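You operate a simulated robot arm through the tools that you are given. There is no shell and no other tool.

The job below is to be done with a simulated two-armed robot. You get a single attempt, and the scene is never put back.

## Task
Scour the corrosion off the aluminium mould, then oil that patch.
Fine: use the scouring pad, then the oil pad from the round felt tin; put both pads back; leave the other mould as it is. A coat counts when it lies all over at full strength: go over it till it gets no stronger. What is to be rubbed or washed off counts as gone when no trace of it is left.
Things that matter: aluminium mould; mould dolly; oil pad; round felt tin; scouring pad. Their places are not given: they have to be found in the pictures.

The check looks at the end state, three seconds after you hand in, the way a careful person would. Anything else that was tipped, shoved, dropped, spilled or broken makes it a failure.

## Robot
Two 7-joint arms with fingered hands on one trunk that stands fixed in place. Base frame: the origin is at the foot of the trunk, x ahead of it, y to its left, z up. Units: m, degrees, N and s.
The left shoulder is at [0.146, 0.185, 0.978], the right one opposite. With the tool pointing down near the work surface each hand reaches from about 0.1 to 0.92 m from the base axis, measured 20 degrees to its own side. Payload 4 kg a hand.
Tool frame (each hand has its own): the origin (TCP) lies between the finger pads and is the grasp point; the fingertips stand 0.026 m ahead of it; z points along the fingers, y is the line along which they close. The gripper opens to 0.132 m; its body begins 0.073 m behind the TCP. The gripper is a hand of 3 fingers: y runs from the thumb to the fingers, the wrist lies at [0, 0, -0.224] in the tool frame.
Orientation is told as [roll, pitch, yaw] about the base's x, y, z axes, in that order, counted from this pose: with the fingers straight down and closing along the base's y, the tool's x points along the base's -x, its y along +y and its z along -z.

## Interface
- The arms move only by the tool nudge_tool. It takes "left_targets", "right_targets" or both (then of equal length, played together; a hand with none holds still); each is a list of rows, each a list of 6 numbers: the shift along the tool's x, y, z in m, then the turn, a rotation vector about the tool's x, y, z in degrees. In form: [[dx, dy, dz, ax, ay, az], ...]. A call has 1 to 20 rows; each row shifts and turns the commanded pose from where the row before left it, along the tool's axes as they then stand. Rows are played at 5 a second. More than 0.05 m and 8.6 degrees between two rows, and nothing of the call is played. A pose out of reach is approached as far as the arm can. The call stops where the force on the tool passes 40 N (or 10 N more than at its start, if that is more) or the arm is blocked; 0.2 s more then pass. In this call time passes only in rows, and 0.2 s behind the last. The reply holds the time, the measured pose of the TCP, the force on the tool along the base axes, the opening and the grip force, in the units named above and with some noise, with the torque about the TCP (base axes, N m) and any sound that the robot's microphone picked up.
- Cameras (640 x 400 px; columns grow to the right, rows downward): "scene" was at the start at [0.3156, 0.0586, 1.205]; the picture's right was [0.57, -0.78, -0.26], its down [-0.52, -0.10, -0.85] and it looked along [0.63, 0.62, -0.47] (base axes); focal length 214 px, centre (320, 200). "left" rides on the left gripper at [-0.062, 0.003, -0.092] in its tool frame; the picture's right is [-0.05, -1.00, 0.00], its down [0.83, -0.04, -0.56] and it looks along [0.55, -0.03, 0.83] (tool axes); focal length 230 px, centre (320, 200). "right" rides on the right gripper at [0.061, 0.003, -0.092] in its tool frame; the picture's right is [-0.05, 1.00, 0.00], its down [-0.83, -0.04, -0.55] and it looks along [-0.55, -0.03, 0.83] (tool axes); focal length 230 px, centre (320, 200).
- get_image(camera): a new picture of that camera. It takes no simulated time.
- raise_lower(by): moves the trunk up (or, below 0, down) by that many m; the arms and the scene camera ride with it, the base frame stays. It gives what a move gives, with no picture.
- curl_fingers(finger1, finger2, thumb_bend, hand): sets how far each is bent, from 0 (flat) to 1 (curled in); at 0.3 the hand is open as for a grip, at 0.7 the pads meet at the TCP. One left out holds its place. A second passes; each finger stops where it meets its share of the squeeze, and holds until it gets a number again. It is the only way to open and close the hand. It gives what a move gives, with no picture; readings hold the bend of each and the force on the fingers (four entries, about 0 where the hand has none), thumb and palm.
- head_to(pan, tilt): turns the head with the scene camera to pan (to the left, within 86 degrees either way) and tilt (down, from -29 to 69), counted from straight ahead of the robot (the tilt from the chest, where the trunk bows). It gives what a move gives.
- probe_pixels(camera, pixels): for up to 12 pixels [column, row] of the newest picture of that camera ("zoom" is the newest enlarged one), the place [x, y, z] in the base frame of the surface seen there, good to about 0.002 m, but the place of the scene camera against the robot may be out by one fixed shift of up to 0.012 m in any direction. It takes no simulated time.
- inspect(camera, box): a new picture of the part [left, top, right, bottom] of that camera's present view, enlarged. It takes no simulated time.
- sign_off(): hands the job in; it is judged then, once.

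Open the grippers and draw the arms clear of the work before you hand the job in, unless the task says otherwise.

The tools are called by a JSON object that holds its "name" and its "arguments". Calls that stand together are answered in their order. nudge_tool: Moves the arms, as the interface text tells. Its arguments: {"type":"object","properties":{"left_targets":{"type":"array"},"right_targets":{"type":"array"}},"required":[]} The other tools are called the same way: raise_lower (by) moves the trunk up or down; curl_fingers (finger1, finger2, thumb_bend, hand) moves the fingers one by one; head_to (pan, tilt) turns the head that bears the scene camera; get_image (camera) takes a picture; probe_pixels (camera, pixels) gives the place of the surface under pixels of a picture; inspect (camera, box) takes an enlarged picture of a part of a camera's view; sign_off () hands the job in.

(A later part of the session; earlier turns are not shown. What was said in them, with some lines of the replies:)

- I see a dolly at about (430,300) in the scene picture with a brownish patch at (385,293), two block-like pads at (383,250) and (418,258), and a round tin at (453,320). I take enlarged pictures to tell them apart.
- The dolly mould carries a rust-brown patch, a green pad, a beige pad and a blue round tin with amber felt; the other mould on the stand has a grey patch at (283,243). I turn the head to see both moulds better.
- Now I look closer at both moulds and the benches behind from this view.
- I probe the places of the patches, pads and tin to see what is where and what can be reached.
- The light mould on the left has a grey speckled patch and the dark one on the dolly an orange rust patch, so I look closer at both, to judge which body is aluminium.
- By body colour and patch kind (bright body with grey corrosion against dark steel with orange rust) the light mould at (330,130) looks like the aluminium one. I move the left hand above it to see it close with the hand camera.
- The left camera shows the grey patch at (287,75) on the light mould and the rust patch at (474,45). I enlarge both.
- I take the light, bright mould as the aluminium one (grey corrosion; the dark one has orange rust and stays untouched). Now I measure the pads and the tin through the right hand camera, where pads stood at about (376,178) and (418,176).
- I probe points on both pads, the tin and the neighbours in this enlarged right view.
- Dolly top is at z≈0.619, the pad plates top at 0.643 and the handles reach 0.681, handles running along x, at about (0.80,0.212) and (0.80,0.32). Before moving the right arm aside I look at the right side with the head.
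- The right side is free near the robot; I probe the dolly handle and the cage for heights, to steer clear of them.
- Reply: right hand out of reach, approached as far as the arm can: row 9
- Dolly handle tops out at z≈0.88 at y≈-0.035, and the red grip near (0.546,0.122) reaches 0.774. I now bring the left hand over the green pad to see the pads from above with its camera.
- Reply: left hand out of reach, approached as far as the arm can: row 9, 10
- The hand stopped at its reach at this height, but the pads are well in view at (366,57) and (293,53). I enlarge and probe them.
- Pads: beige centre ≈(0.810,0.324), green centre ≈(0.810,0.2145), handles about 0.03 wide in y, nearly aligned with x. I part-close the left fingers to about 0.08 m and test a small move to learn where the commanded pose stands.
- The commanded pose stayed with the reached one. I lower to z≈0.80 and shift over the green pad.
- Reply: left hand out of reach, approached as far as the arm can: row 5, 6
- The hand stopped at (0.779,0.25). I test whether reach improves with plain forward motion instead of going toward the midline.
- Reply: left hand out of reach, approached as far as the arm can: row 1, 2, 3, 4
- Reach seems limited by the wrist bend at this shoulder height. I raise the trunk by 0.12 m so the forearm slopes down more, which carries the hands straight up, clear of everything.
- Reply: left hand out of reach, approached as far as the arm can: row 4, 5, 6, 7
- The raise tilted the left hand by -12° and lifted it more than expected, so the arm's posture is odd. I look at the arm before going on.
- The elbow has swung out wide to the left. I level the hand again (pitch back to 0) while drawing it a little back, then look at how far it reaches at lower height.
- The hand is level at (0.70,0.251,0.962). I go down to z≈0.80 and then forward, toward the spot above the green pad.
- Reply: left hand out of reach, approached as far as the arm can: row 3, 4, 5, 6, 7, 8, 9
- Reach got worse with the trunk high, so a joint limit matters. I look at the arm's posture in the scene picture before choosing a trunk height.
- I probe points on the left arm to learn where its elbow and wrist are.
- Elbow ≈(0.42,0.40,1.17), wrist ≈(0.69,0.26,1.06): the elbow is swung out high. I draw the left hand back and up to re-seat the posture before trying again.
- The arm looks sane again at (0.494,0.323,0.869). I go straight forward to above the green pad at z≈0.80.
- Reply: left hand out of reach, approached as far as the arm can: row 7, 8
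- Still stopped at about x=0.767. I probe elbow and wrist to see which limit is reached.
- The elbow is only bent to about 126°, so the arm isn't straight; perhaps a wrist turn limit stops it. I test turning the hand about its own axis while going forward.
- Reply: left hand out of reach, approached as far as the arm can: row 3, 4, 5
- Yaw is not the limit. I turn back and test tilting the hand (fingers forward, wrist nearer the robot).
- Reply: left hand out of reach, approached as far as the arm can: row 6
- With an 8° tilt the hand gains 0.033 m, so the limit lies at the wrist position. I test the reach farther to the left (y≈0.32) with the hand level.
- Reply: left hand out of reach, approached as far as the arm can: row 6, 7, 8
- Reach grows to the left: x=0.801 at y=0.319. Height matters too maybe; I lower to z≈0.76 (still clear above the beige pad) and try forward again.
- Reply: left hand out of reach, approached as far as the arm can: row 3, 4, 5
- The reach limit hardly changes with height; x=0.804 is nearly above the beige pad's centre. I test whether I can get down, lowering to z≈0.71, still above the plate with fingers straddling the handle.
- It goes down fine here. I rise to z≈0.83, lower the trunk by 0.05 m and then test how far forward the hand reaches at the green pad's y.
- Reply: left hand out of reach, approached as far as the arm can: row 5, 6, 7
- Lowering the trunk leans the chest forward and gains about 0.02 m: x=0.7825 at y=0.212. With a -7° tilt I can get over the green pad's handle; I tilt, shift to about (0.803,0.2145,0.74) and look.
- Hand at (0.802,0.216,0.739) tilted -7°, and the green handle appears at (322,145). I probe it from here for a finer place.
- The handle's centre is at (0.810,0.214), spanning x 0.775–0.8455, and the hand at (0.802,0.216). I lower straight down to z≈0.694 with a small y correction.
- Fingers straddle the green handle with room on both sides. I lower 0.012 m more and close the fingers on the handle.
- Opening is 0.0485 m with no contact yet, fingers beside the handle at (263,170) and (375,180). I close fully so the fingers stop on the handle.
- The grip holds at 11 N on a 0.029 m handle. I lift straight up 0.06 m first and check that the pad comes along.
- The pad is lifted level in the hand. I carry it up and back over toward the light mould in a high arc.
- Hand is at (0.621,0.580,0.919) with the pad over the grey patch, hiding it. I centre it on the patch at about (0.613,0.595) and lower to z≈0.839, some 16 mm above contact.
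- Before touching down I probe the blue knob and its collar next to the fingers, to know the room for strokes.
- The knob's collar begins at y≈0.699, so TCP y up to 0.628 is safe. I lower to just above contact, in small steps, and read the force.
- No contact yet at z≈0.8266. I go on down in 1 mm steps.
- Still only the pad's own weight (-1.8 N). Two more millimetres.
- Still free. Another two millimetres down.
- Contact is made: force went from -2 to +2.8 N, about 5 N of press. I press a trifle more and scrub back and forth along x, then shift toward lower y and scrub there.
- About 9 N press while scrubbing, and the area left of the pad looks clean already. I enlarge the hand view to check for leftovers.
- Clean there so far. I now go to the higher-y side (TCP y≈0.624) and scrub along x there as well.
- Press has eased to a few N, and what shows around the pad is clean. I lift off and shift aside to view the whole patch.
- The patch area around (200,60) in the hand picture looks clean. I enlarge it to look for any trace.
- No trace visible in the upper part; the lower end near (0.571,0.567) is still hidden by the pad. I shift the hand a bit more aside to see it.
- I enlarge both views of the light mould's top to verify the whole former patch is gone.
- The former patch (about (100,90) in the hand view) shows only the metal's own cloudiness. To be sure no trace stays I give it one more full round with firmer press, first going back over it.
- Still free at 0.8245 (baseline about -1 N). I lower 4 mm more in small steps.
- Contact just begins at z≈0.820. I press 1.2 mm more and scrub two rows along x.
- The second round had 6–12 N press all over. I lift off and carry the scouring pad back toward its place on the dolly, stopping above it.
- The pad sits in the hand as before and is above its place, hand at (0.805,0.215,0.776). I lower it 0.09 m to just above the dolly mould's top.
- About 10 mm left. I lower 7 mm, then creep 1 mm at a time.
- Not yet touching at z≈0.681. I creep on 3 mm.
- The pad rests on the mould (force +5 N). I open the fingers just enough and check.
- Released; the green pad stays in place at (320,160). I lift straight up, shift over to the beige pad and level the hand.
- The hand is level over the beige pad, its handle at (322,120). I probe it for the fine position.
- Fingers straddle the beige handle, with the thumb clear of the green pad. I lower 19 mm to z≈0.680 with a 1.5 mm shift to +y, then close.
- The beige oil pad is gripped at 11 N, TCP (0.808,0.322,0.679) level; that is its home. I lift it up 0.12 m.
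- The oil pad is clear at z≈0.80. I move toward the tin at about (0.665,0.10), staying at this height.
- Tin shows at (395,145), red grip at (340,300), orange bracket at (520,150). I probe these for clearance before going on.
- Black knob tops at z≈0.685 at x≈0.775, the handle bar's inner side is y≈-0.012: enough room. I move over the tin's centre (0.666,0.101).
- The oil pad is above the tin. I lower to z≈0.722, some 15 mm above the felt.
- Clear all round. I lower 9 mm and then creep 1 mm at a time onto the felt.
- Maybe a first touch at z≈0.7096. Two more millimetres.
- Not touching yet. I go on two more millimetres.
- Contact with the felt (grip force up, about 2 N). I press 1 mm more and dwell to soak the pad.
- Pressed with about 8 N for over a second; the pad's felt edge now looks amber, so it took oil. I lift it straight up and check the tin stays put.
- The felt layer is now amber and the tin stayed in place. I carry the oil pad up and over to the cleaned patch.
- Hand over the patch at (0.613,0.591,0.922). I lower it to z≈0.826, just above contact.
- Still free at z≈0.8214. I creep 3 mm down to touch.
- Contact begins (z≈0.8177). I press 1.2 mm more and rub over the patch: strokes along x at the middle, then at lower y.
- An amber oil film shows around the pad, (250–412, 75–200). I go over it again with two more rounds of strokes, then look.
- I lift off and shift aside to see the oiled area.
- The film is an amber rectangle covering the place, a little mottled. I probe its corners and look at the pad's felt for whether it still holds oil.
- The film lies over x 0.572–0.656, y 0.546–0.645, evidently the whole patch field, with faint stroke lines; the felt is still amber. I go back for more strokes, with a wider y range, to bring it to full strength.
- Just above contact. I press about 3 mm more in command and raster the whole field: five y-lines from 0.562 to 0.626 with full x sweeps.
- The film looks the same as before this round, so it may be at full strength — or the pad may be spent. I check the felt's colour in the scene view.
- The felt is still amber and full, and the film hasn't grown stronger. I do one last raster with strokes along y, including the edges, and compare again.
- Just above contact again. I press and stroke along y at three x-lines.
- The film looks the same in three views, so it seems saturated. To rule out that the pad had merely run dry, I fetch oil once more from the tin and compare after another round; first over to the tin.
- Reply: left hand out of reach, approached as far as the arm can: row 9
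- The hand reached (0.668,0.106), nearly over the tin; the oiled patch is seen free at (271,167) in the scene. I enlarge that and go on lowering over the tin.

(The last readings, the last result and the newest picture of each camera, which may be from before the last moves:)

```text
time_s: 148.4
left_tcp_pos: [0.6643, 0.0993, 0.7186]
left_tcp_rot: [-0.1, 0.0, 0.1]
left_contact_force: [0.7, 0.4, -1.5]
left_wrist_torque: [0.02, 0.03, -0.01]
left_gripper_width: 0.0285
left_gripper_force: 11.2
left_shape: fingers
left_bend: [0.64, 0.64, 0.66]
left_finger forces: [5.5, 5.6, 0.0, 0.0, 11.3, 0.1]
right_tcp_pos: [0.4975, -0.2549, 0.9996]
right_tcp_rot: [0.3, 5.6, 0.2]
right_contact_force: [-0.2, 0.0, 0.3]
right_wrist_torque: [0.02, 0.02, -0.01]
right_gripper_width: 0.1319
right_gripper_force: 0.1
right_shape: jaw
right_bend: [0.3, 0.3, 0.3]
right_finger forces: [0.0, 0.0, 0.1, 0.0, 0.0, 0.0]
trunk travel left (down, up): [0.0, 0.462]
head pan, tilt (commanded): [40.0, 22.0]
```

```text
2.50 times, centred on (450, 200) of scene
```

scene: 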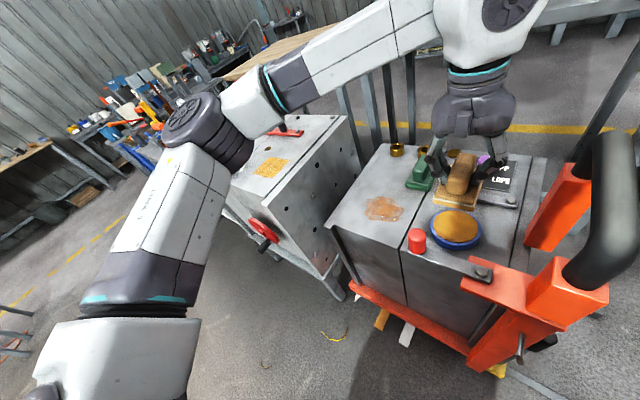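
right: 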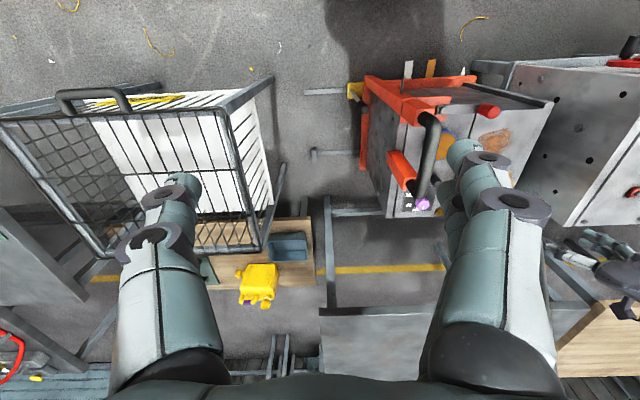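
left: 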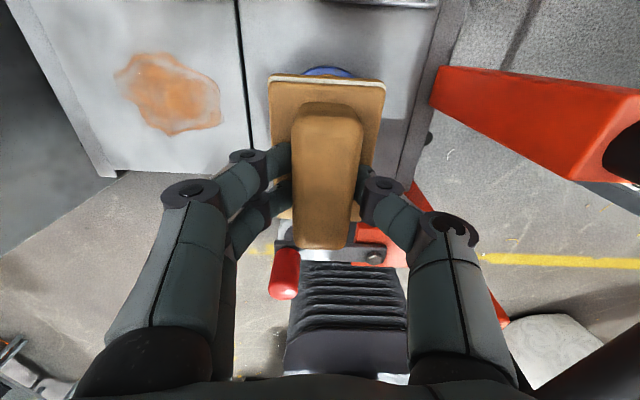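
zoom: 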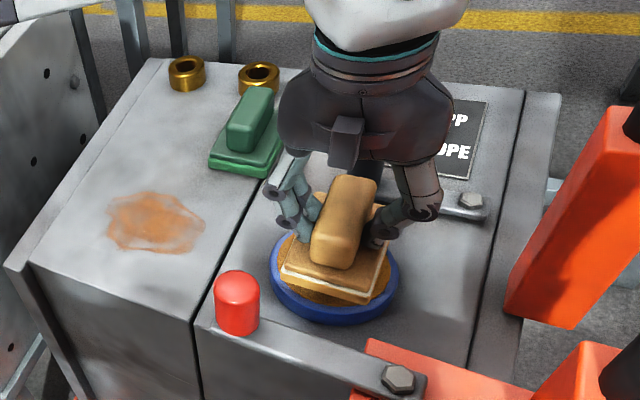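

The pad is 14 mm above the felt, well centred. I lower onto the felt and press, then dwell.

{"name": "nudge_tool", "arguments": {"left_targets": [[0, 0, 0.009, 0, 0, 0], [0, 0, 0.002, 0, 0, 0], [0, 0, 0.001, 0, 0, 0], [0, 0, 0.001, 0, 0, 0], [0, 0, 0.001, 0, 0, 0], [0, 0, 0, 0, 0, 0]]}}

```text
time_s: 149.8
left_tcp_pos: [0.665, 0.1002, 0.7055]
left_tcp_rot: [0.0, 0.1, 0.0]
left_contact_force: [-0.4, -0.4, -0.9]
left_wrist_torque: [-0.01, 0.0, 0.0]
left_gripper_width: 0.0286
left_gripper_force: 11.2
left_shape: fingers
left_bend: [0.64, 0.64, 0.66]
left_finger forces: [5.6, 5.7, 0.0, 0.0, 11.2, 0.0]
right_tcp_pos: [0.4978, -0.2552, 0.9991]
right_tcp_rot: [0.3, 5.8, 0.1]
right_contact_force: [-0.5, 0.7, 0.3]
right_wrist_torque: [0.0, 0.01, 0.01]
right_gripper_width: 0.1321
right_gripper_force: 0.0
right_shape: jaw
right_bend: [0.3, 0.3, 0.3]
right_finger forces: [0.0, 0.0, 0.0, 0.0, 0.1, 0.0]
trunk travel left (down, up): [0.0, 0.462]
head pan, tilt (commanded): [40.0, 22.0]
```

No contact yet at 0.7055. I lower in 1 mm steps and dwell.

{"name": "nudge_tool", "arguments": {"left_targets": [[0, 0, 0.001, 0, 0, 0], [0, 0, 0.001, 0, 0, 0], [0, 0, 0.001, 0, 0, 0], [0, 0, 0, 0, 0, 0], [0, 0, 0, 0, 0, 0]]}}

```text
time_s: 151.0
left_tcp_pos: [0.6644, 0.1003, 0.7038]
left_tcp_rot: [0.0, 0.1, 0.0]
left_contact_force: [-0.7, -1.3, 7.3]
left_wrist_torque: [-0.02, -0.02, 0.0]
left_gripper_width: 0.0282
left_gripper_force: 12.6
left_shape: fingers
left_bend: [0.64, 0.64, 0.66]
left_finger forces: [5.8, 5.8, 0.0, 0.1, 12.9, 0.1]
right_tcp_pos: [0.4963, -0.2551, 0.9992]
right_tcp_rot: [0.5, 5.8, 0.1]
right_contact_force: [0.5, -0.6, 0.7]
right_wrist_torque: [0.02, 0.0, 0.0]
right_gripper_width: 0.1318
right_gripper_force: 0.0
right_shape: jaw
right_bend: [0.3, 0.3, 0.3]
right_finger forces: [0.0, 0.0, 0.1, 0.0, 0.0, 0.1]
trunk travel left (down, up): [0.0, 0.462]
head pan, tilt (commanded): [40.0, 22.0]
```

Pressed on the felt with about 8 N. I dwell a second and a half, then lift straight up.

{"name": "nudge_tool", "arguments": {"left_targets": [[0, 0, 0, 0, 0, 0], [0, 0, 0, 0, 0, 0], [0, 0, 0, 0, 0, 0], [0, 0, 0, 0, 0, 0], [0, 0, 0, 0, 0, 0], [0, 0, 0, 0, 0, 0], [0, 0, -0.005, 0, 0, 0], [0, 0, -0.02, 0, 0, 0], [0, 0, -0.035, 0, 0, 0], [0, 0, -0.04, 0, 0, 0]]}}

{"name": "inspect", "arguments": {"camera": "scene", "box": [370, 120, 530, 280]}}

```text
time_s: 153.2
left_tcp_pos: [0.6651, 0.1042, 0.804]
left_tcp_rot: [0.0, 0.1, 0.1]
left_contact_force: [0.9, -0.1, -0.5]
left_wrist_torque: [0.01, 0.0, -0.02]
left_gripper_width: 0.0283
left_gripper_force: 11.0
left_shape: fingers
left_bend: [0.64, 0.64, 0.66]
left_finger forces: [5.6, 5.7, 0.0, 0.0, 11.2, 0.0]
right_tcp_pos: [0.4964, -0.2556, 0.9996]
right_tcp_rot: [0.3, 5.8, 0.1]
right_contact_force: [0.2, 0.9, -0.9]
right_wrist_torque: [0.02, -0.01, 0.0]
right_gripper_width: 0.1322
right_gripper_force: 0.0
right_shape: jaw
right_bend: [0.3, 0.3, 0.3]
right_finger forces: [0.0, 0.1, 0.0, 0.0, 0.0, 0.1]
trunk travel left (down, up): [0.0, 0.462]
head pan, tilt (commanded): [40.0, 22.0]
```

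```text
2.50 times, centred on (450, 200) of scene
```

zoom: 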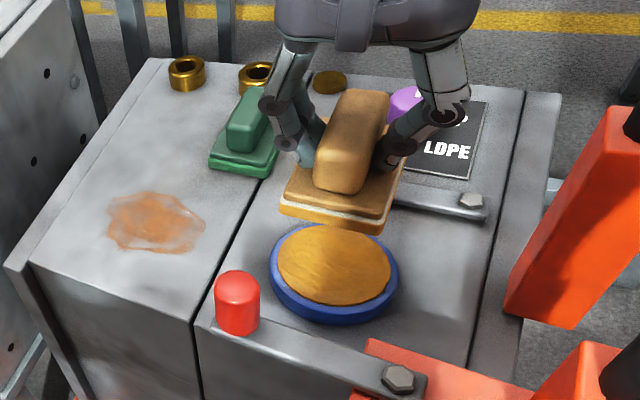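

Tin in place, pad loaded again. I carry it back over the patch and lower to just above contact.

{"name": "nudge_tool", "arguments": {"left_targets": [[0.0023, 0.0327, -0.0192, 0, 0, 0], [0.0023, 0.0327, -0.0192, 0, 0, 0], [0.0023, 0.0327, -0.0192, 0, 0, 0], [0.0023, 0.0327, -0.0192, 0, 0, 0], [0.0023, 0.0327, -0.0192, 0, 0, 0], [0.0023, 0.0327, -0.0192, 0, 0, 0], [0.0049, 0.0369, 0, 0, 0, 0], [0.0049, 0.0369, 0, 0, 0, 0], [0.0049, 0.0369, 0, 0, 0, 0], [0.0049, 0.0369, 0, 0, 0, 0], [0.0049, 0.0369, 0, 0, 0, 0], [0.0049, 0.0369, 0, 0, 0, 0], [0.0049, 0.0369, 0, 0, 0, 0], [0.0049, 0.0369, 0, 0, 0, 0], [0, 0.003, 0.03, 0, 0, 0], [0, 0, 0.03, 0, 0, 0], [0, 0, 0.03, 0, 0, 0], [0, 0, 0.01, 0, 0, 0], [0, 0, 0, 0, 0, 0]]}}

```text
time_s: 157.2
left_tcp_pos: [0.6107, 0.5936, 0.8171]
left_tcp_rot: [-0.1, 0.0, 0.0]
left_contact_force: [0.6, 0.8, -1.4]
left_wrist_torque: [-0.04, -0.01, 0.03]
left_gripper_width: 0.0283
left_gripper_force: 11.2
left_shape: fingers
left_bend: [0.64, 0.64, 0.66]
left_finger forces: [5.5, 5.5, 0.0, 0.0, 11.2, 0.0]
right_tcp_pos: [0.4973, -0.254, 1.0]
right_tcp_rot: [0.4, 5.8, 0.1]
right_contact_force: [0.0, -1.1, 0.5]
right_wrist_torque: [0.02, 0.02, 0.0]
right_gripper_width: 0.1319
right_gripper_force: 0.1
right_shape: jaw
right_bend: [0.3, 0.3, 0.3]
right_finger forces: [0.0, 0.1, 0.0, 0.1, 0.0, 0.1]
trunk travel left (down, up): [0.0, 0.462]
head pan, tilt (commanded): [40.0, 22.0]
```

Just above contact at z≈0.817. I press about 2.5 mm in command and raster the whole field again.

{"name": "nudge_tool", "arguments": {"left_targets": [[0, 0, 0.0012, 0, 0, 0], [0, 0, 0.0014, 0, 0, 0], [0, -0.011, 0, 0, 0, 0], [0, -0.011, 0, 0, 0, 0], [0, -0.01, 0, 0, 0, 0], [-0.01, 0, 0, 0, 0, 0], [-0.01, 0, 0, 0, 0, 0], [0.0133, 0, 0, 0, 0, 0], [0.0133, 0, 0, 0, 0, 0], [0.0134, 0, 0, 0, 0, 0], [0, 0.008, 0, 0, 0, 0], [0, 0.008, 0, 0, 0, 0], [-0.0133, 0, 0, 0, 0, 0], [-0.0133, 0, 0, 0, 0, 0], [-0.0134, 0, 0, 0, 0, 0], [0, 0.008, 0, 0, 0, 0], [0, 0.008, 0, 0, 0, 0], [0.0133, 0, 0, 0, 0, 0], [0.0133, 0, 0, 0, 0, 0], [0.0134, 0, 0, 0, 0, 0]]}}

{"name": "nudge_tool", "arguments": {"left_targets": [[0, 0.008, 0, 0, 0, 0], [0, 0.008, 0, 0, 0, 0], [-0.0133, 0, 0, 0, 0, 0], [-0.0133, 0, 0, 0, 0, 0], [-0.0134, 0, 0, 0, 0, 0], [0, 0.008, 0, 0, 0, 0], [0, 0.008, 0, 0, 0, 0], [0.0133, 0, 0, 0, 0, 0], [0.0133, 0, 0, 0, 0, 0], [0.0134, 0, 0, 0, 0, 0], [-0.0133, 0, 0, 0, 0, 0], [-0.0133, 0, 0, 0, 0, 0], [-0.0134, 0, 0, 0, 0, 0], [0, -0.01, 0, 0, 0, 0], [0, -0.011, 0, 0, 0, 0], [0, -0.011, 0, 0, 0, 0], [0.01, 0, 0, 0, 0, 0], [0.01, 0, 0, 0, 0, 0]]}}

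{"name": "nudge_tool", "arguments": {"left_targets": [[0, 0, -0.01, 0, 0, 0], [0, 0, -0.03, 0, 0, 0], [0, -0.01, -0.04, 0, 0, 0], [0.008, -0.04, -0.01, 0, 0, 0], [0.008, -0.045, 0, 0, 0, 0], [0.008, -0.045, 0, 0, 0, 0], [0, -0.045, 0, 0, 0, 0]]}}

{"name": "get_image", "arguments": {"camera": "left"}}

{"name": "inspect", "arguments": {"camera": "left", "box": [30, 0, 200, 135]}}

```text
time_s: 161.4
left_tcp_pos: [0.592, 0.5938, 0.8159]
left_tcp_rot: [-0.1, 0.0, 0.0]
left_contact_force: [3.3, 0.3, 7.8]
left_wrist_torque: [0.02, -0.07, -0.02]
left_gripper_width: 0.0284
left_gripper_force: 12.6
left_shape: fingers
left_bend: [0.64, 0.64, 0.66]
left_finger forces: [6.3, 6.4, 0.0, 0.0, 12.3, 0.0]
right_tcp_pos: [0.4968, -0.2556, 1.0]
right_tcp_rot: [0.4, 5.8, 0.0]
right_contact_force: [-0.3, 1.0, -0.2]
right_wrist_torque: [0.01, -0.01, -0.02]
right_gripper_width: 0.1319
right_gripper_force: 0.1
right_shape: jaw
right_bend: [0.3, 0.3, 0.3]
right_finger forces: [0.1, 0.0, 0.0, 0.0, 0.0, 0.2]
trunk travel left (down, up): [0.0, 0.462]
head pan, tilt (commanded): [40.0, 22.0]
```

```text
time_s: 165.2
left_tcp_pos: [0.6111, 0.5948, 0.8159]
left_tcp_rot: [0.0, 0.0, 0.0]
left_contact_force: [1.8, 0.1, 2.8]
left_wrist_torque: [-0.03, -0.01, -0.02]
left_gripper_width: 0.0285
left_gripper_force: 11.9
left_shape: fingers
left_bend: [0.64, 0.64, 0.66]
left_finger forces: [6.0, 6.0, 0.1, 0.0, 11.9, 0.1]
right_tcp_pos: [0.4967, -0.2562, 0.9993]
right_tcp_rot: [0.4, 5.7, 0.0]
right_contact_force: [-0.2, 0.2, 0.7]
right_wrist_torque: [0.03, 0.0, 0.01]
right_gripper_width: 0.1317
right_gripper_force: 0.0
right_shape: jaw
right_bend: [0.3, 0.3, 0.3]
right_finger forces: [0.0, 0.0, 0.1, 0.1, 0.0, 0.0]
trunk travel left (down, up): [0.0, 0.462]
head pan, tilt (commanded): [40.0, 22.0]
```

```text
time_s: 166.8
left_tcp_pos: [0.5877, 0.4067, 0.9029]
left_tcp_rot: [0.1, 0.1, 0.1]
left_contact_force: [-0.3, 0.8, -1.0]
left_wrist_torque: [-0.01, -0.01, -0.02]
left_gripper_width: 0.0286
left_gripper_force: 11.5
left_shape: fingers
left_bend: [0.64, 0.64, 0.66]
left_finger forces: [5.6, 5.8, 0.1, 0.0, 11.6, 0.0]
right_tcp_pos: [0.4974, -0.2559, 0.9987]
right_tcp_rot: [0.3, 5.8, 0.1]
right_contact_force: [-0.2, -0.5, -1.2]
right_wrist_torque: [-0.02, 0.02, 0.02]
right_gripper_width: 0.1319
right_gripper_force: 0.0
right_shape: jaw
right_bend: [0.3, 0.3, 0.3]
right_finger forces: [0.0, 0.0, 0.0, 0.1, 0.0, 0.1]
trunk travel left (down, up): [0.0, 0.462]
head pan, tilt (commanded): [40.0, 22.0]
```

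```text
taken
```

left: 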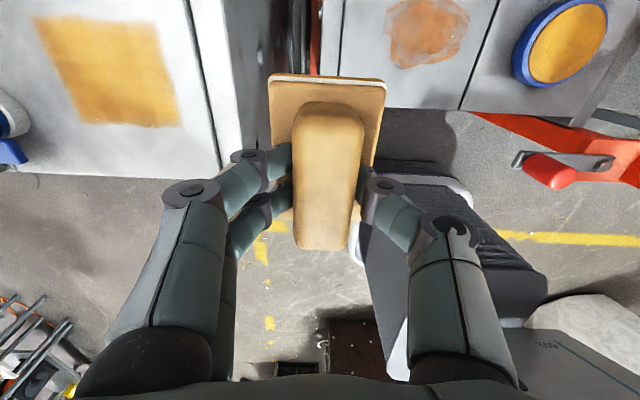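

```text
2.96 times, centred on (115, 68) of left
```

zoom: 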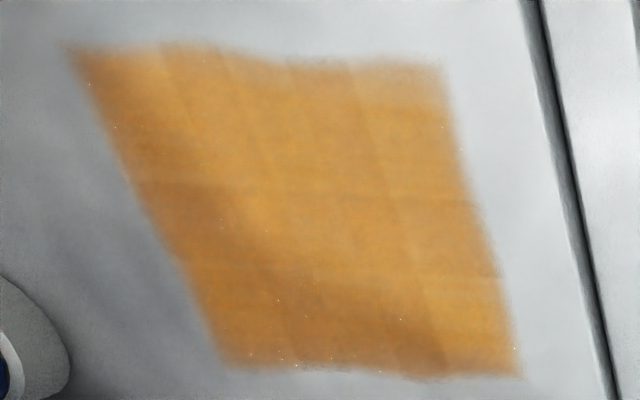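

The film is unchanged after a freshly loaded round, so it is at full strength. I now carry the oil pad back to above its home spot (0.808,0.322).

{"name": "nudge_tool", "arguments": {"left_targets": [[-0.0364, -0.0141, 0.0172, 0, 0, 0], [-0.0364, -0.0141, 0.0172, 0, 0, 0], [-0.0364, -0.0141, 0.0172, 0, 0, 0], [-0.0364, -0.0141, 0.0172, 0, 0, 0], [-0.0364, -0.0141, 0.0172, 0, 0, 0], [-0.0364, -0.0141, 0.0172, 0, 0, 0], [0, 0, 0, 0, 0, 0]]}}

{"name": "get_image", "arguments": {"camera": "left"}}

{"name": "get_image", "arguments": {"camera": "scene"}}

```text
time_s: 168.4
left_tcp_pos: [0.8044, 0.328, 0.8022]
left_tcp_rot: [0.0, 0.0, 0.0]
left_contact_force: [0.5, 0.3, -0.3]
left_wrist_torque: [0.02, 0.01, -0.01]
left_gripper_width: 0.0282
left_gripper_force: 11.8
left_shape: fingers
left_bend: [0.64, 0.64, 0.66]
left_finger forces: [5.5, 5.6, 0.0, 0.1, 11.3, 0.1]
right_tcp_pos: [0.4964, -0.2544, 0.9989]
right_tcp_rot: [0.3, 5.6, 0.0]
right_contact_force: [-0.3, 1.1, -0.6]
right_wrist_torque: [0.02, -0.02, 0.0]
right_gripper_width: 0.1321
right_gripper_force: 0.1
right_shape: jaw
right_bend: [0.3, 0.3, 0.3]
right_finger forces: [0.1, 0.0, 0.1, 0.0, 0.0, 0.1]
trunk travel left (down, up): [0.0, 0.462]
head pan, tilt (commanded): [40.0, 22.0]
```

```text
taken
```

left: 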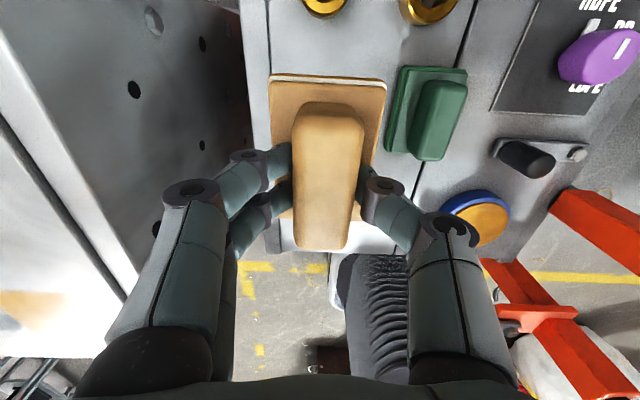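

```text
taken
```

scene: 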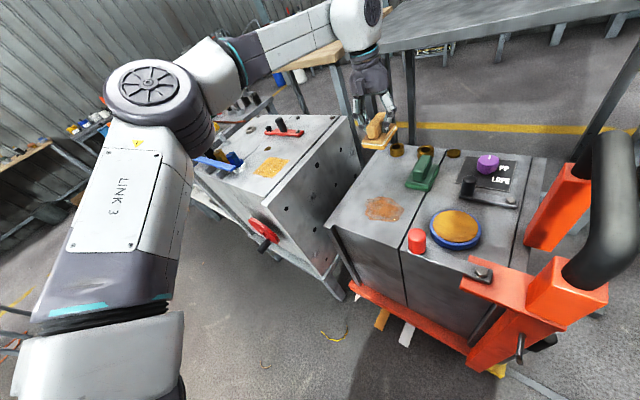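

Above home at (0.804,0.328,0.802). I correct the small offset and lower to z≈0.69.

{"name": "nudge_tool", "arguments": {"left_targets": [[-0.002, -0.004, 0.03, 0, 0, 0], [-0.001, -0.001, 0.03, 0, 0, 0], [0, 0, 0.03, 0, 0, 0], [0, 0, 0.02, 0, 0, 0], [0, 0, 0, 0, 0, 0]]}}

{"name": "inspect", "arguments": {"camera": "scene", "box": [330, 80, 530, 230]}}

{"name": "get_image", "arguments": {"camera": "left"}}

```text
time_s: 169.6
left_tcp_pos: [0.8077, 0.319, 0.6941]
left_tcp_rot: [0.0, 0.1, -0.1]
left_contact_force: [-0.2, 0.5, -0.8]
left_wrist_torque: [0.03, 0.02, 0.0]
left_gripper_width: 0.0282
left_gripper_force: 10.8
left_shape: fingers
left_bend: [0.64, 0.64, 0.66]
left_finger forces: [5.5, 5.5, 0.0, 0.0, 11.2, 0.1]
right_tcp_pos: [0.4974, -0.2544, 0.9985]
right_tcp_rot: [0.2, 5.8, 0.1]
right_contact_force: [0.1, 0.0, 0.7]
right_wrist_torque: [-0.01, 0.05, 0.01]
right_gripper_width: 0.1319
right_gripper_force: 0.1
right_shape: jaw
right_bend: [0.3, 0.3, 0.3]
right_finger forces: [0.0, 0.0, 0.0, 0.1, 0.0, 0.1]
trunk travel left (down, up): [0.0, 0.462]
head pan, tilt (commanded): [40.0, 22.0]
```

```text
2.67 times, centred on (430, 155) of scene
```

zoom: 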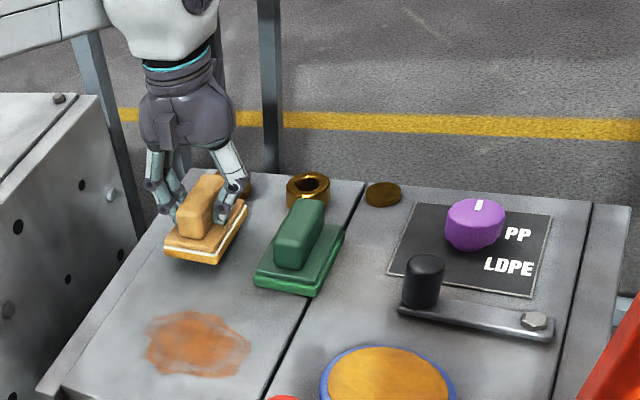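

```text
taken
```

left: 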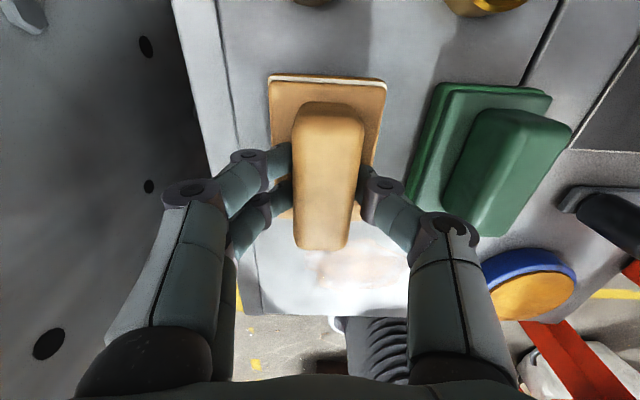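

Nearly down; y is 3 mm low, so I shift +3 mm and creep to contact.

{"name": "nudge_tool", "arguments": {"left_targets": [[0, 0.003, 0.007, 0, 0, 0], [0, 0, 0.007, 0, 0, 0], [0, 0, 0.001, 0, 0, 0], [0, 0, 0.001, 0, 0, 0], [0, 0, 0, 0, 0, 0]]}}

```text
time_s: 170.8
left_tcp_pos: [0.8084, 0.3234, 0.6771]
left_tcp_rot: [0.1, 0.2, 0.0]
left_contact_force: [0.2, 0.5, -1.3]
left_wrist_torque: [0.01, 0.01, -0.01]
left_gripper_width: 0.0286
left_gripper_force: 11.1
left_shape: fingers
left_bend: [0.64, 0.64, 0.66]
left_finger forces: [5.6, 5.6, 0.1, 0.0, 11.2, 0.0]
right_tcp_pos: [0.4969, -0.2548, 0.9979]
right_tcp_rot: [0.3, 5.9, 0.1]
right_contact_force: [-0.6, -0.5, -0.7]
right_wrist_torque: [-0.02, -0.01, 0.01]
right_gripper_width: 0.1321
right_gripper_force: 0.0
right_shape: jaw
right_bend: [0.3, 0.3, 0.3]
right_finger forces: [0.0, 0.0, 0.0, 0.0, 0.1, 0.0]
trunk travel left (down, up): [0.0, 0.462]
head pan, tilt (commanded): [40.0, 22.0]
```

Still free at z≈0.677. Three more single-millimetre steps.

{"name": "nudge_tool", "arguments": {"left_targets": [[0, 0, 0.001, 0, 0, 0], [0, 0, 0.001, 0, 0, 0], [0, 0, 0.001, 0, 0, 0], [0, 0, 0, 0, 0, 0]]}}

```text
time_s: 171.8
left_tcp_pos: [0.8089, 0.3236, 0.6747]
left_tcp_rot: [0.1, -0.1, 0.1]
left_contact_force: [1.2, 1.9, 10.0]
left_wrist_torque: [0.08, -0.01, 0.02]
left_gripper_width: 0.0284
left_gripper_force: 12.3
left_shape: fingers
left_bend: [0.64, 0.64, 0.66]
left_finger forces: [6.9, 6.9, 0.0, 0.0, 11.6, 0.0]
right_tcp_pos: [0.4959, -0.255, 0.9994]
right_tcp_rot: [0.4, 5.7, 0.1]
right_contact_force: [0.1, -0.2, -0.1]
right_wrist_torque: [0.03, 0.0, -0.02]
right_gripper_width: 0.1318
right_gripper_force: 0.1
right_shape: jaw
right_bend: [0.3, 0.3, 0.3]
right_finger forces: [0.0, 0.0, 0.1, 0.1, 0.1, 0.1]
trunk travel left (down, up): [0.0, 0.462]
head pan, tilt (commanded): [40.0, 22.0]
```

The pad rests on the mould (10 N). I ease off 1 mm and open the fingers.

{"name": "nudge_tool", "arguments": {"left_targets": [[0, 0, -0.0012, 0, 0, 0], [0, 0, 0, 0, 0, 0]]}}

{"name": "curl_fingers", "arguments": {"hand": "left", "finger1": 0.5, "finger2": 0.5, "thumb_bend": 0.5}}

{"name": "get_image", "arguments": {"camera": "left"}}

```text
time_s: 172.4
left_tcp_pos: [0.8079, 0.3241, 0.6753]
left_tcp_rot: [0.0, 0.0, 0.0]
left_contact_force: [3.3, 2.1, 8.3]
left_wrist_torque: [0.11, -0.04, 0.01]
left_gripper_width: 0.0282
left_gripper_force: 12.8
left_shape: fingers
left_bend: [0.64, 0.64, 0.66]
left_finger forces: [7.1, 7.1, 0.0, 0.1, 11.4, 0.0]
right_tcp_pos: [0.4963, -0.2551, 0.9994]
right_tcp_rot: [0.4, 5.8, 0.1]
right_contact_force: [-0.1, 0.4, 0.5]
right_wrist_torque: [0.01, 0.01, 0.01]
right_gripper_width: 0.1319
right_gripper_force: 0.1
right_shape: jaw
right_bend: [0.3, 0.3, 0.3]
right_finger forces: [0.1, 0.0, 0.0, 0.0, 0.1, 0.0]
trunk travel left (down, up): [0.0, 0.462]
head pan, tilt (commanded): [40.0, 22.0]
```

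```text
time_s: 173.4
left_tcp_pos: [0.8087, 0.3222, 0.6742]
left_tcp_rot: [0.1, 0.1, -0.1]
left_contact_force: [0.2, 0.7, -0.9]
left_wrist_torque: [0.01, -0.02, -0.02]
left_gripper_width: 0.0669
left_gripper_force: 0.0
left_shape: fingers
left_bend: [0.5, 0.5, 0.5]
left_finger forces: [0.1, 0.0, 0.1, 0.1, 0.1, 0.1]
right_tcp_pos: [0.4965, -0.2553, 0.9996]
right_tcp_rot: [0.4, 5.8, 0.1]
right_contact_force: [0.3, 1.0, 0.2]
right_wrist_torque: [-0.01, 0.02, -0.02]
right_gripper_width: 0.1319
right_gripper_force: 0.1
right_shape: jaw
right_bend: [0.3, 0.3, 0.3]
right_finger forces: [0.1, 0.1, 0.1, 0.1, 0.0, 0.0]
trunk travel left (down, up): [0.0, 0.462]
head pan, tilt (commanded): [40.0, 22.0]
```

```text
taken
```

left: 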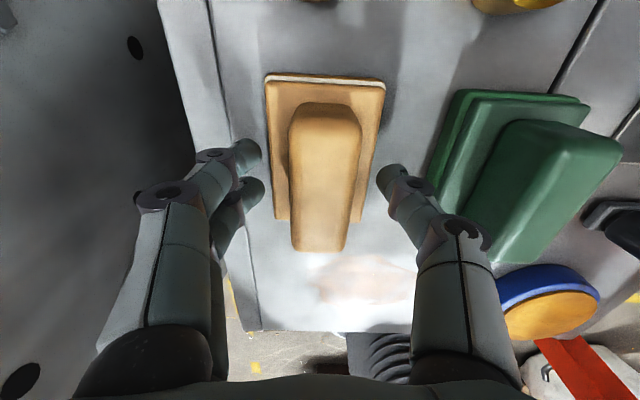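

Released, the pad stands on its spot. I lift straight up and draw the arm back, clear of the work.

{"name": "nudge_tool", "arguments": {"left_targets": [[0, 0, -0.015, 0, 0, 0], [0, 0, -0.03, 0, 0, 0], [0, 0, -0.04, 0, 0, 0], [0.01, 0, -0.035, 0, 0, 0], [0.035, 0.004, -0.025, 0, 0, 0], [0.035, 0.004, -0.025, 0, 0, 0], [0.035, 0.004, -0.025, 0, 0, 0], [0.035, 0.004, -0.025, 0, 0, 0], [0.035, 0.004, -0.025, 0, 0, 0], [0.035, 0.004, -0.025, 0, 0, 0], [0.035, 0.004, -0.02, 0, 0, 0], [0, 0, 0, 0, 0, 0]]}}

{"name": "curl_fingers", "arguments": {"hand": "left", "finger1": 0.3, "finger2": 0.3, "thumb_bend": 0.3}}

{"name": "head_to", "arguments": {"pan": 25, "tilt": 28}}

{"name": "get_image", "arguments": {"camera": "scene"}}

{"name": "get_image", "arguments": {"camera": "left"}}

```text
time_s: 176.0
left_tcp_pos: [0.5535, 0.3488, 0.9638]
left_tcp_rot: [-0.1, 0.2, 0.0]
left_contact_force: [0.2, -0.6, -0.2]
left_wrist_torque: [0.02, 0.0, 0.02]
left_gripper_width: 0.0671
left_gripper_force: 0.1
left_shape: fingers
left_bend: [0.5, 0.5, 0.5]
left_finger forces: [0.0, 0.0, 0.0, 0.0, 0.0, 0.0]
right_tcp_pos: [0.4978, -0.2553, 0.9986]
right_tcp_rot: [0.3, 5.9, 0.1]
right_contact_force: [0.2, 0.7, 0.0]
right_wrist_torque: [0.03, 0.01, 0.0]
right_gripper_width: 0.1319
right_gripper_force: 0.1
right_shape: jaw
right_bend: [0.3, 0.3, 0.3]
right_finger forces: [0.1, 0.0, 0.0, 0.0, 0.1, 0.0]
trunk travel left (down, up): [0.0, 0.462]
head pan, tilt (commanded): [40.0, 22.0]
```

```text
time_s: 177.0
left_tcp_pos: [0.5537, 0.3497, 0.9635]
left_tcp_rot: [0.0, 0.1, 0.0]
left_contact_force: [-0.9, -0.1, 0.6]
left_wrist_torque: [-0.01, 0.02, 0.01]
left_gripper_width: 0.1338
left_gripper_force: 0.1
left_shape: fingers
left_bend: [0.3, 0.3, 0.3]
left_finger forces: [0.0, 0.0, 0.0, 0.0, 0.1, 0.1]
right_tcp_pos: [0.4968, -0.2548, 0.9984]
right_tcp_rot: [0.3, 5.8, 0.1]
right_contact_force: [0.2, 0.0, 0.8]
right_wrist_torque: [0.02, -0.03, 0.0]
right_gripper_width: 0.1322
right_gripper_force: 0.1
right_shape: jaw
right_bend: [0.3, 0.3, 0.3]
right_finger forces: [0.0, 0.0, 0.0, 0.0, 0.0, 0.0]
trunk travel left (down, up): [0.0, 0.462]
head pan, tilt (commanded): [40.0, 22.0]
```

```text
time_s: 177.8
left_tcp_pos: [0.556, 0.3494, 0.964]
left_tcp_rot: [-0.1, 0.1, -0.1]
left_contact_force: [0.0, -0.6, -0.2]
left_wrist_torque: [0.04, 0.01, 0.01]
left_gripper_width: 0.1338
left_gripper_force: 0.0
left_shape: fingers
left_bend: [0.3, 0.3, 0.3]
left_finger forces: [0.0, 0.0, 0.1, 0.0, 0.1, 0.0]
right_tcp_pos: [0.4965, -0.2555, 0.9984]
right_tcp_rot: [0.3, 5.8, 0.2]
right_contact_force: [0.1, 0.3, -0.4]
right_wrist_torque: [0.02, 0.02, -0.03]
right_gripper_width: 0.1318
right_gripper_force: 0.0
right_shape: jaw
right_bend: [0.3, 0.3, 0.3]
right_finger forces: [0.0, 0.0, 0.0, 0.0, 0.1, 0.0]
trunk travel left (down, up): [0.0, 0.462]
head pan, tilt (commanded): [25.0, 28.0]
```

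```text
taken
```

scene: 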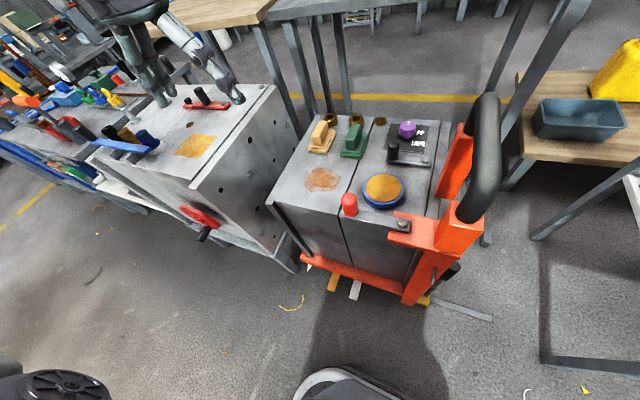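

```text
taken
```

left: 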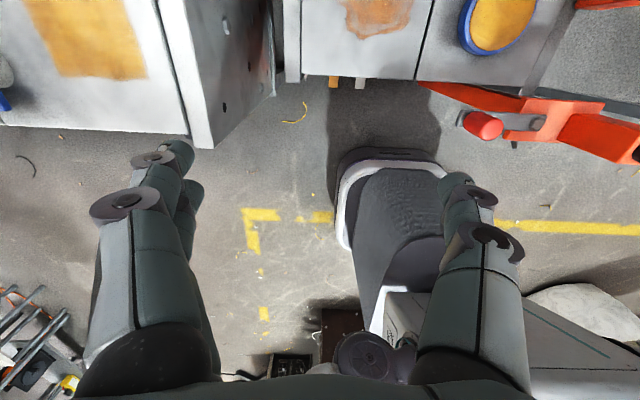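

Both pads stand at their places, the oiled patch shows at (195,145). I take enlarged pictures for a final check.

{"name": "inspect", "arguments": {"camera": "scene", "box": [260, 95, 440, 220]}}

{"name": "inspect", "arguments": {"camera": "scene", "box": [130, 90, 270, 200]}}

{"name": "probe_pixels", "arguments": {"camera": "scene", "pixels": [[320, 132], [355, 135], [382, 187], [320, 145], [352, 152]]}}

```text
3.20 times, centred on (350, 158) of scene
```

zoom: 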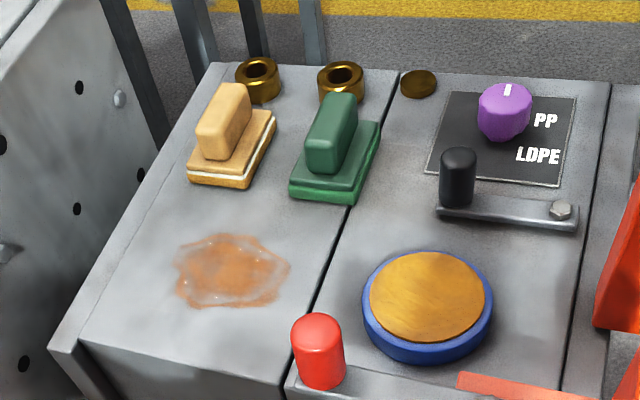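

```text
3.64 times, centred on (200, 145) of scene
```

zoom: 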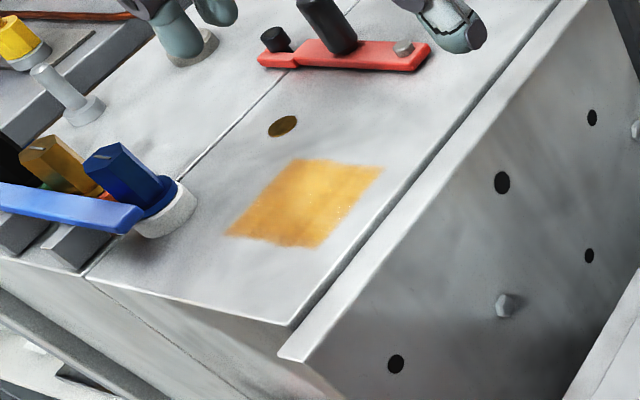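

```text
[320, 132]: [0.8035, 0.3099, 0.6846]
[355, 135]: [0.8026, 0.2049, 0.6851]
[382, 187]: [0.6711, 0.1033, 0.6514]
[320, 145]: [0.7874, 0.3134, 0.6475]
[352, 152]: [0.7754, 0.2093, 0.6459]
```

Everything is in order: coat even, both pads home, tin and rust patch untouched. I draw the left hand a bit further back, then hand in.

{"name": "nudge_tool", "arguments": {"left_targets": [[0.035, 0.005, -0.02, 0, 0, 0], [0.035, 0.005, -0.02, 0, 0, 0], [0.035, 0.005, -0.02, 0, 0, 0], [0.035, 0.005, -0.02, 0, 0, 0], [0, 0, 0, 0, 0, 0]]}}

{"name": "get_image", "arguments": {"camera": "scene"}}

```text
time_s: 179.0
left_tcp_pos: [0.4135, 0.3715, 1.0448]
left_tcp_rot: [0.1, 0.2, 0.0]
left_contact_force: [-0.1, -0.5, 0.6]
left_wrist_torque: [-0.04, 0.04, 0.03]
left_gripper_width: 0.1341
left_gripper_force: 0.1
left_shape: fingers
left_bend: [0.3, 0.3, 0.3]
left_finger forces: [0.0, 0.0, 0.0, 0.0, 0.0, 0.1]
right_tcp_pos: [0.4978, -0.2548, 0.9978]
right_tcp_rot: [0.3, 5.9, 0.1]
right_contact_force: [0.4, -0.9, -0.4]
right_wrist_torque: [-0.02, 0.0, -0.02]
right_gripper_width: 0.1318
right_gripper_force: 0.0
right_shape: jaw
right_bend: [0.3, 0.3, 0.3]
right_finger forces: [0.0, 0.0, 0.1, 0.0, 0.0, 0.0]
trunk travel left (down, up): [0.0, 0.462]
head pan, tilt (commanded): [25.0, 28.0]
```

```text
taken
```

scene: 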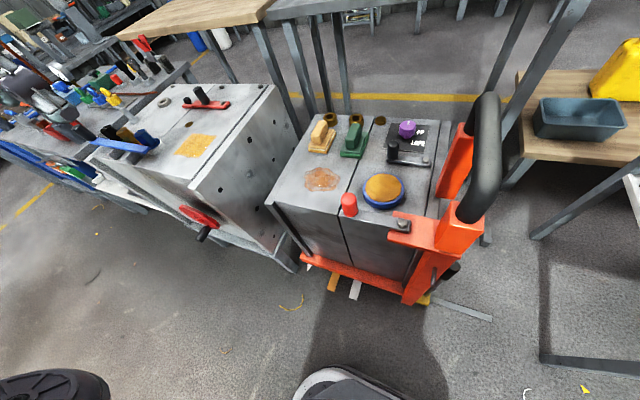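

Both hands are open and clear, and the scene shows the oiled patch at (195,145) with the pads back on the dolly mould at (322,137) and (353,140). I hand the job in.

{"name": "sign_off", "arguments": {}}

```text
The job is handed in.
```

I scoured the corrosion off the aluminium mould and oiled the same patch. Both pads are back in their places on the dolly, and I've handed the job in; no verdict came back.

- **Which mould:** I took the bright one on the stand to be the aluminium mould, because its patch was grey. The dark mould on the dolly has orange rust, which aluminium doesn't get. Nothing in the pictures names either mould, so this is my judgement.
- **Scouring:** I went over the patch twice with the green pad. After the first round, enlarged hand-camera views showed no trace of corrosion.
- **Oil:** I loaded the beige pad from the round felt tin and covered the whole patch. I then loaded it again and went over it once more; the coat looked the same, so I took it as full strength.
- **Everything else:** The rust patch on the other mould and the tin look undisturbed in the last pictures. Both hands are open and drawn clear.
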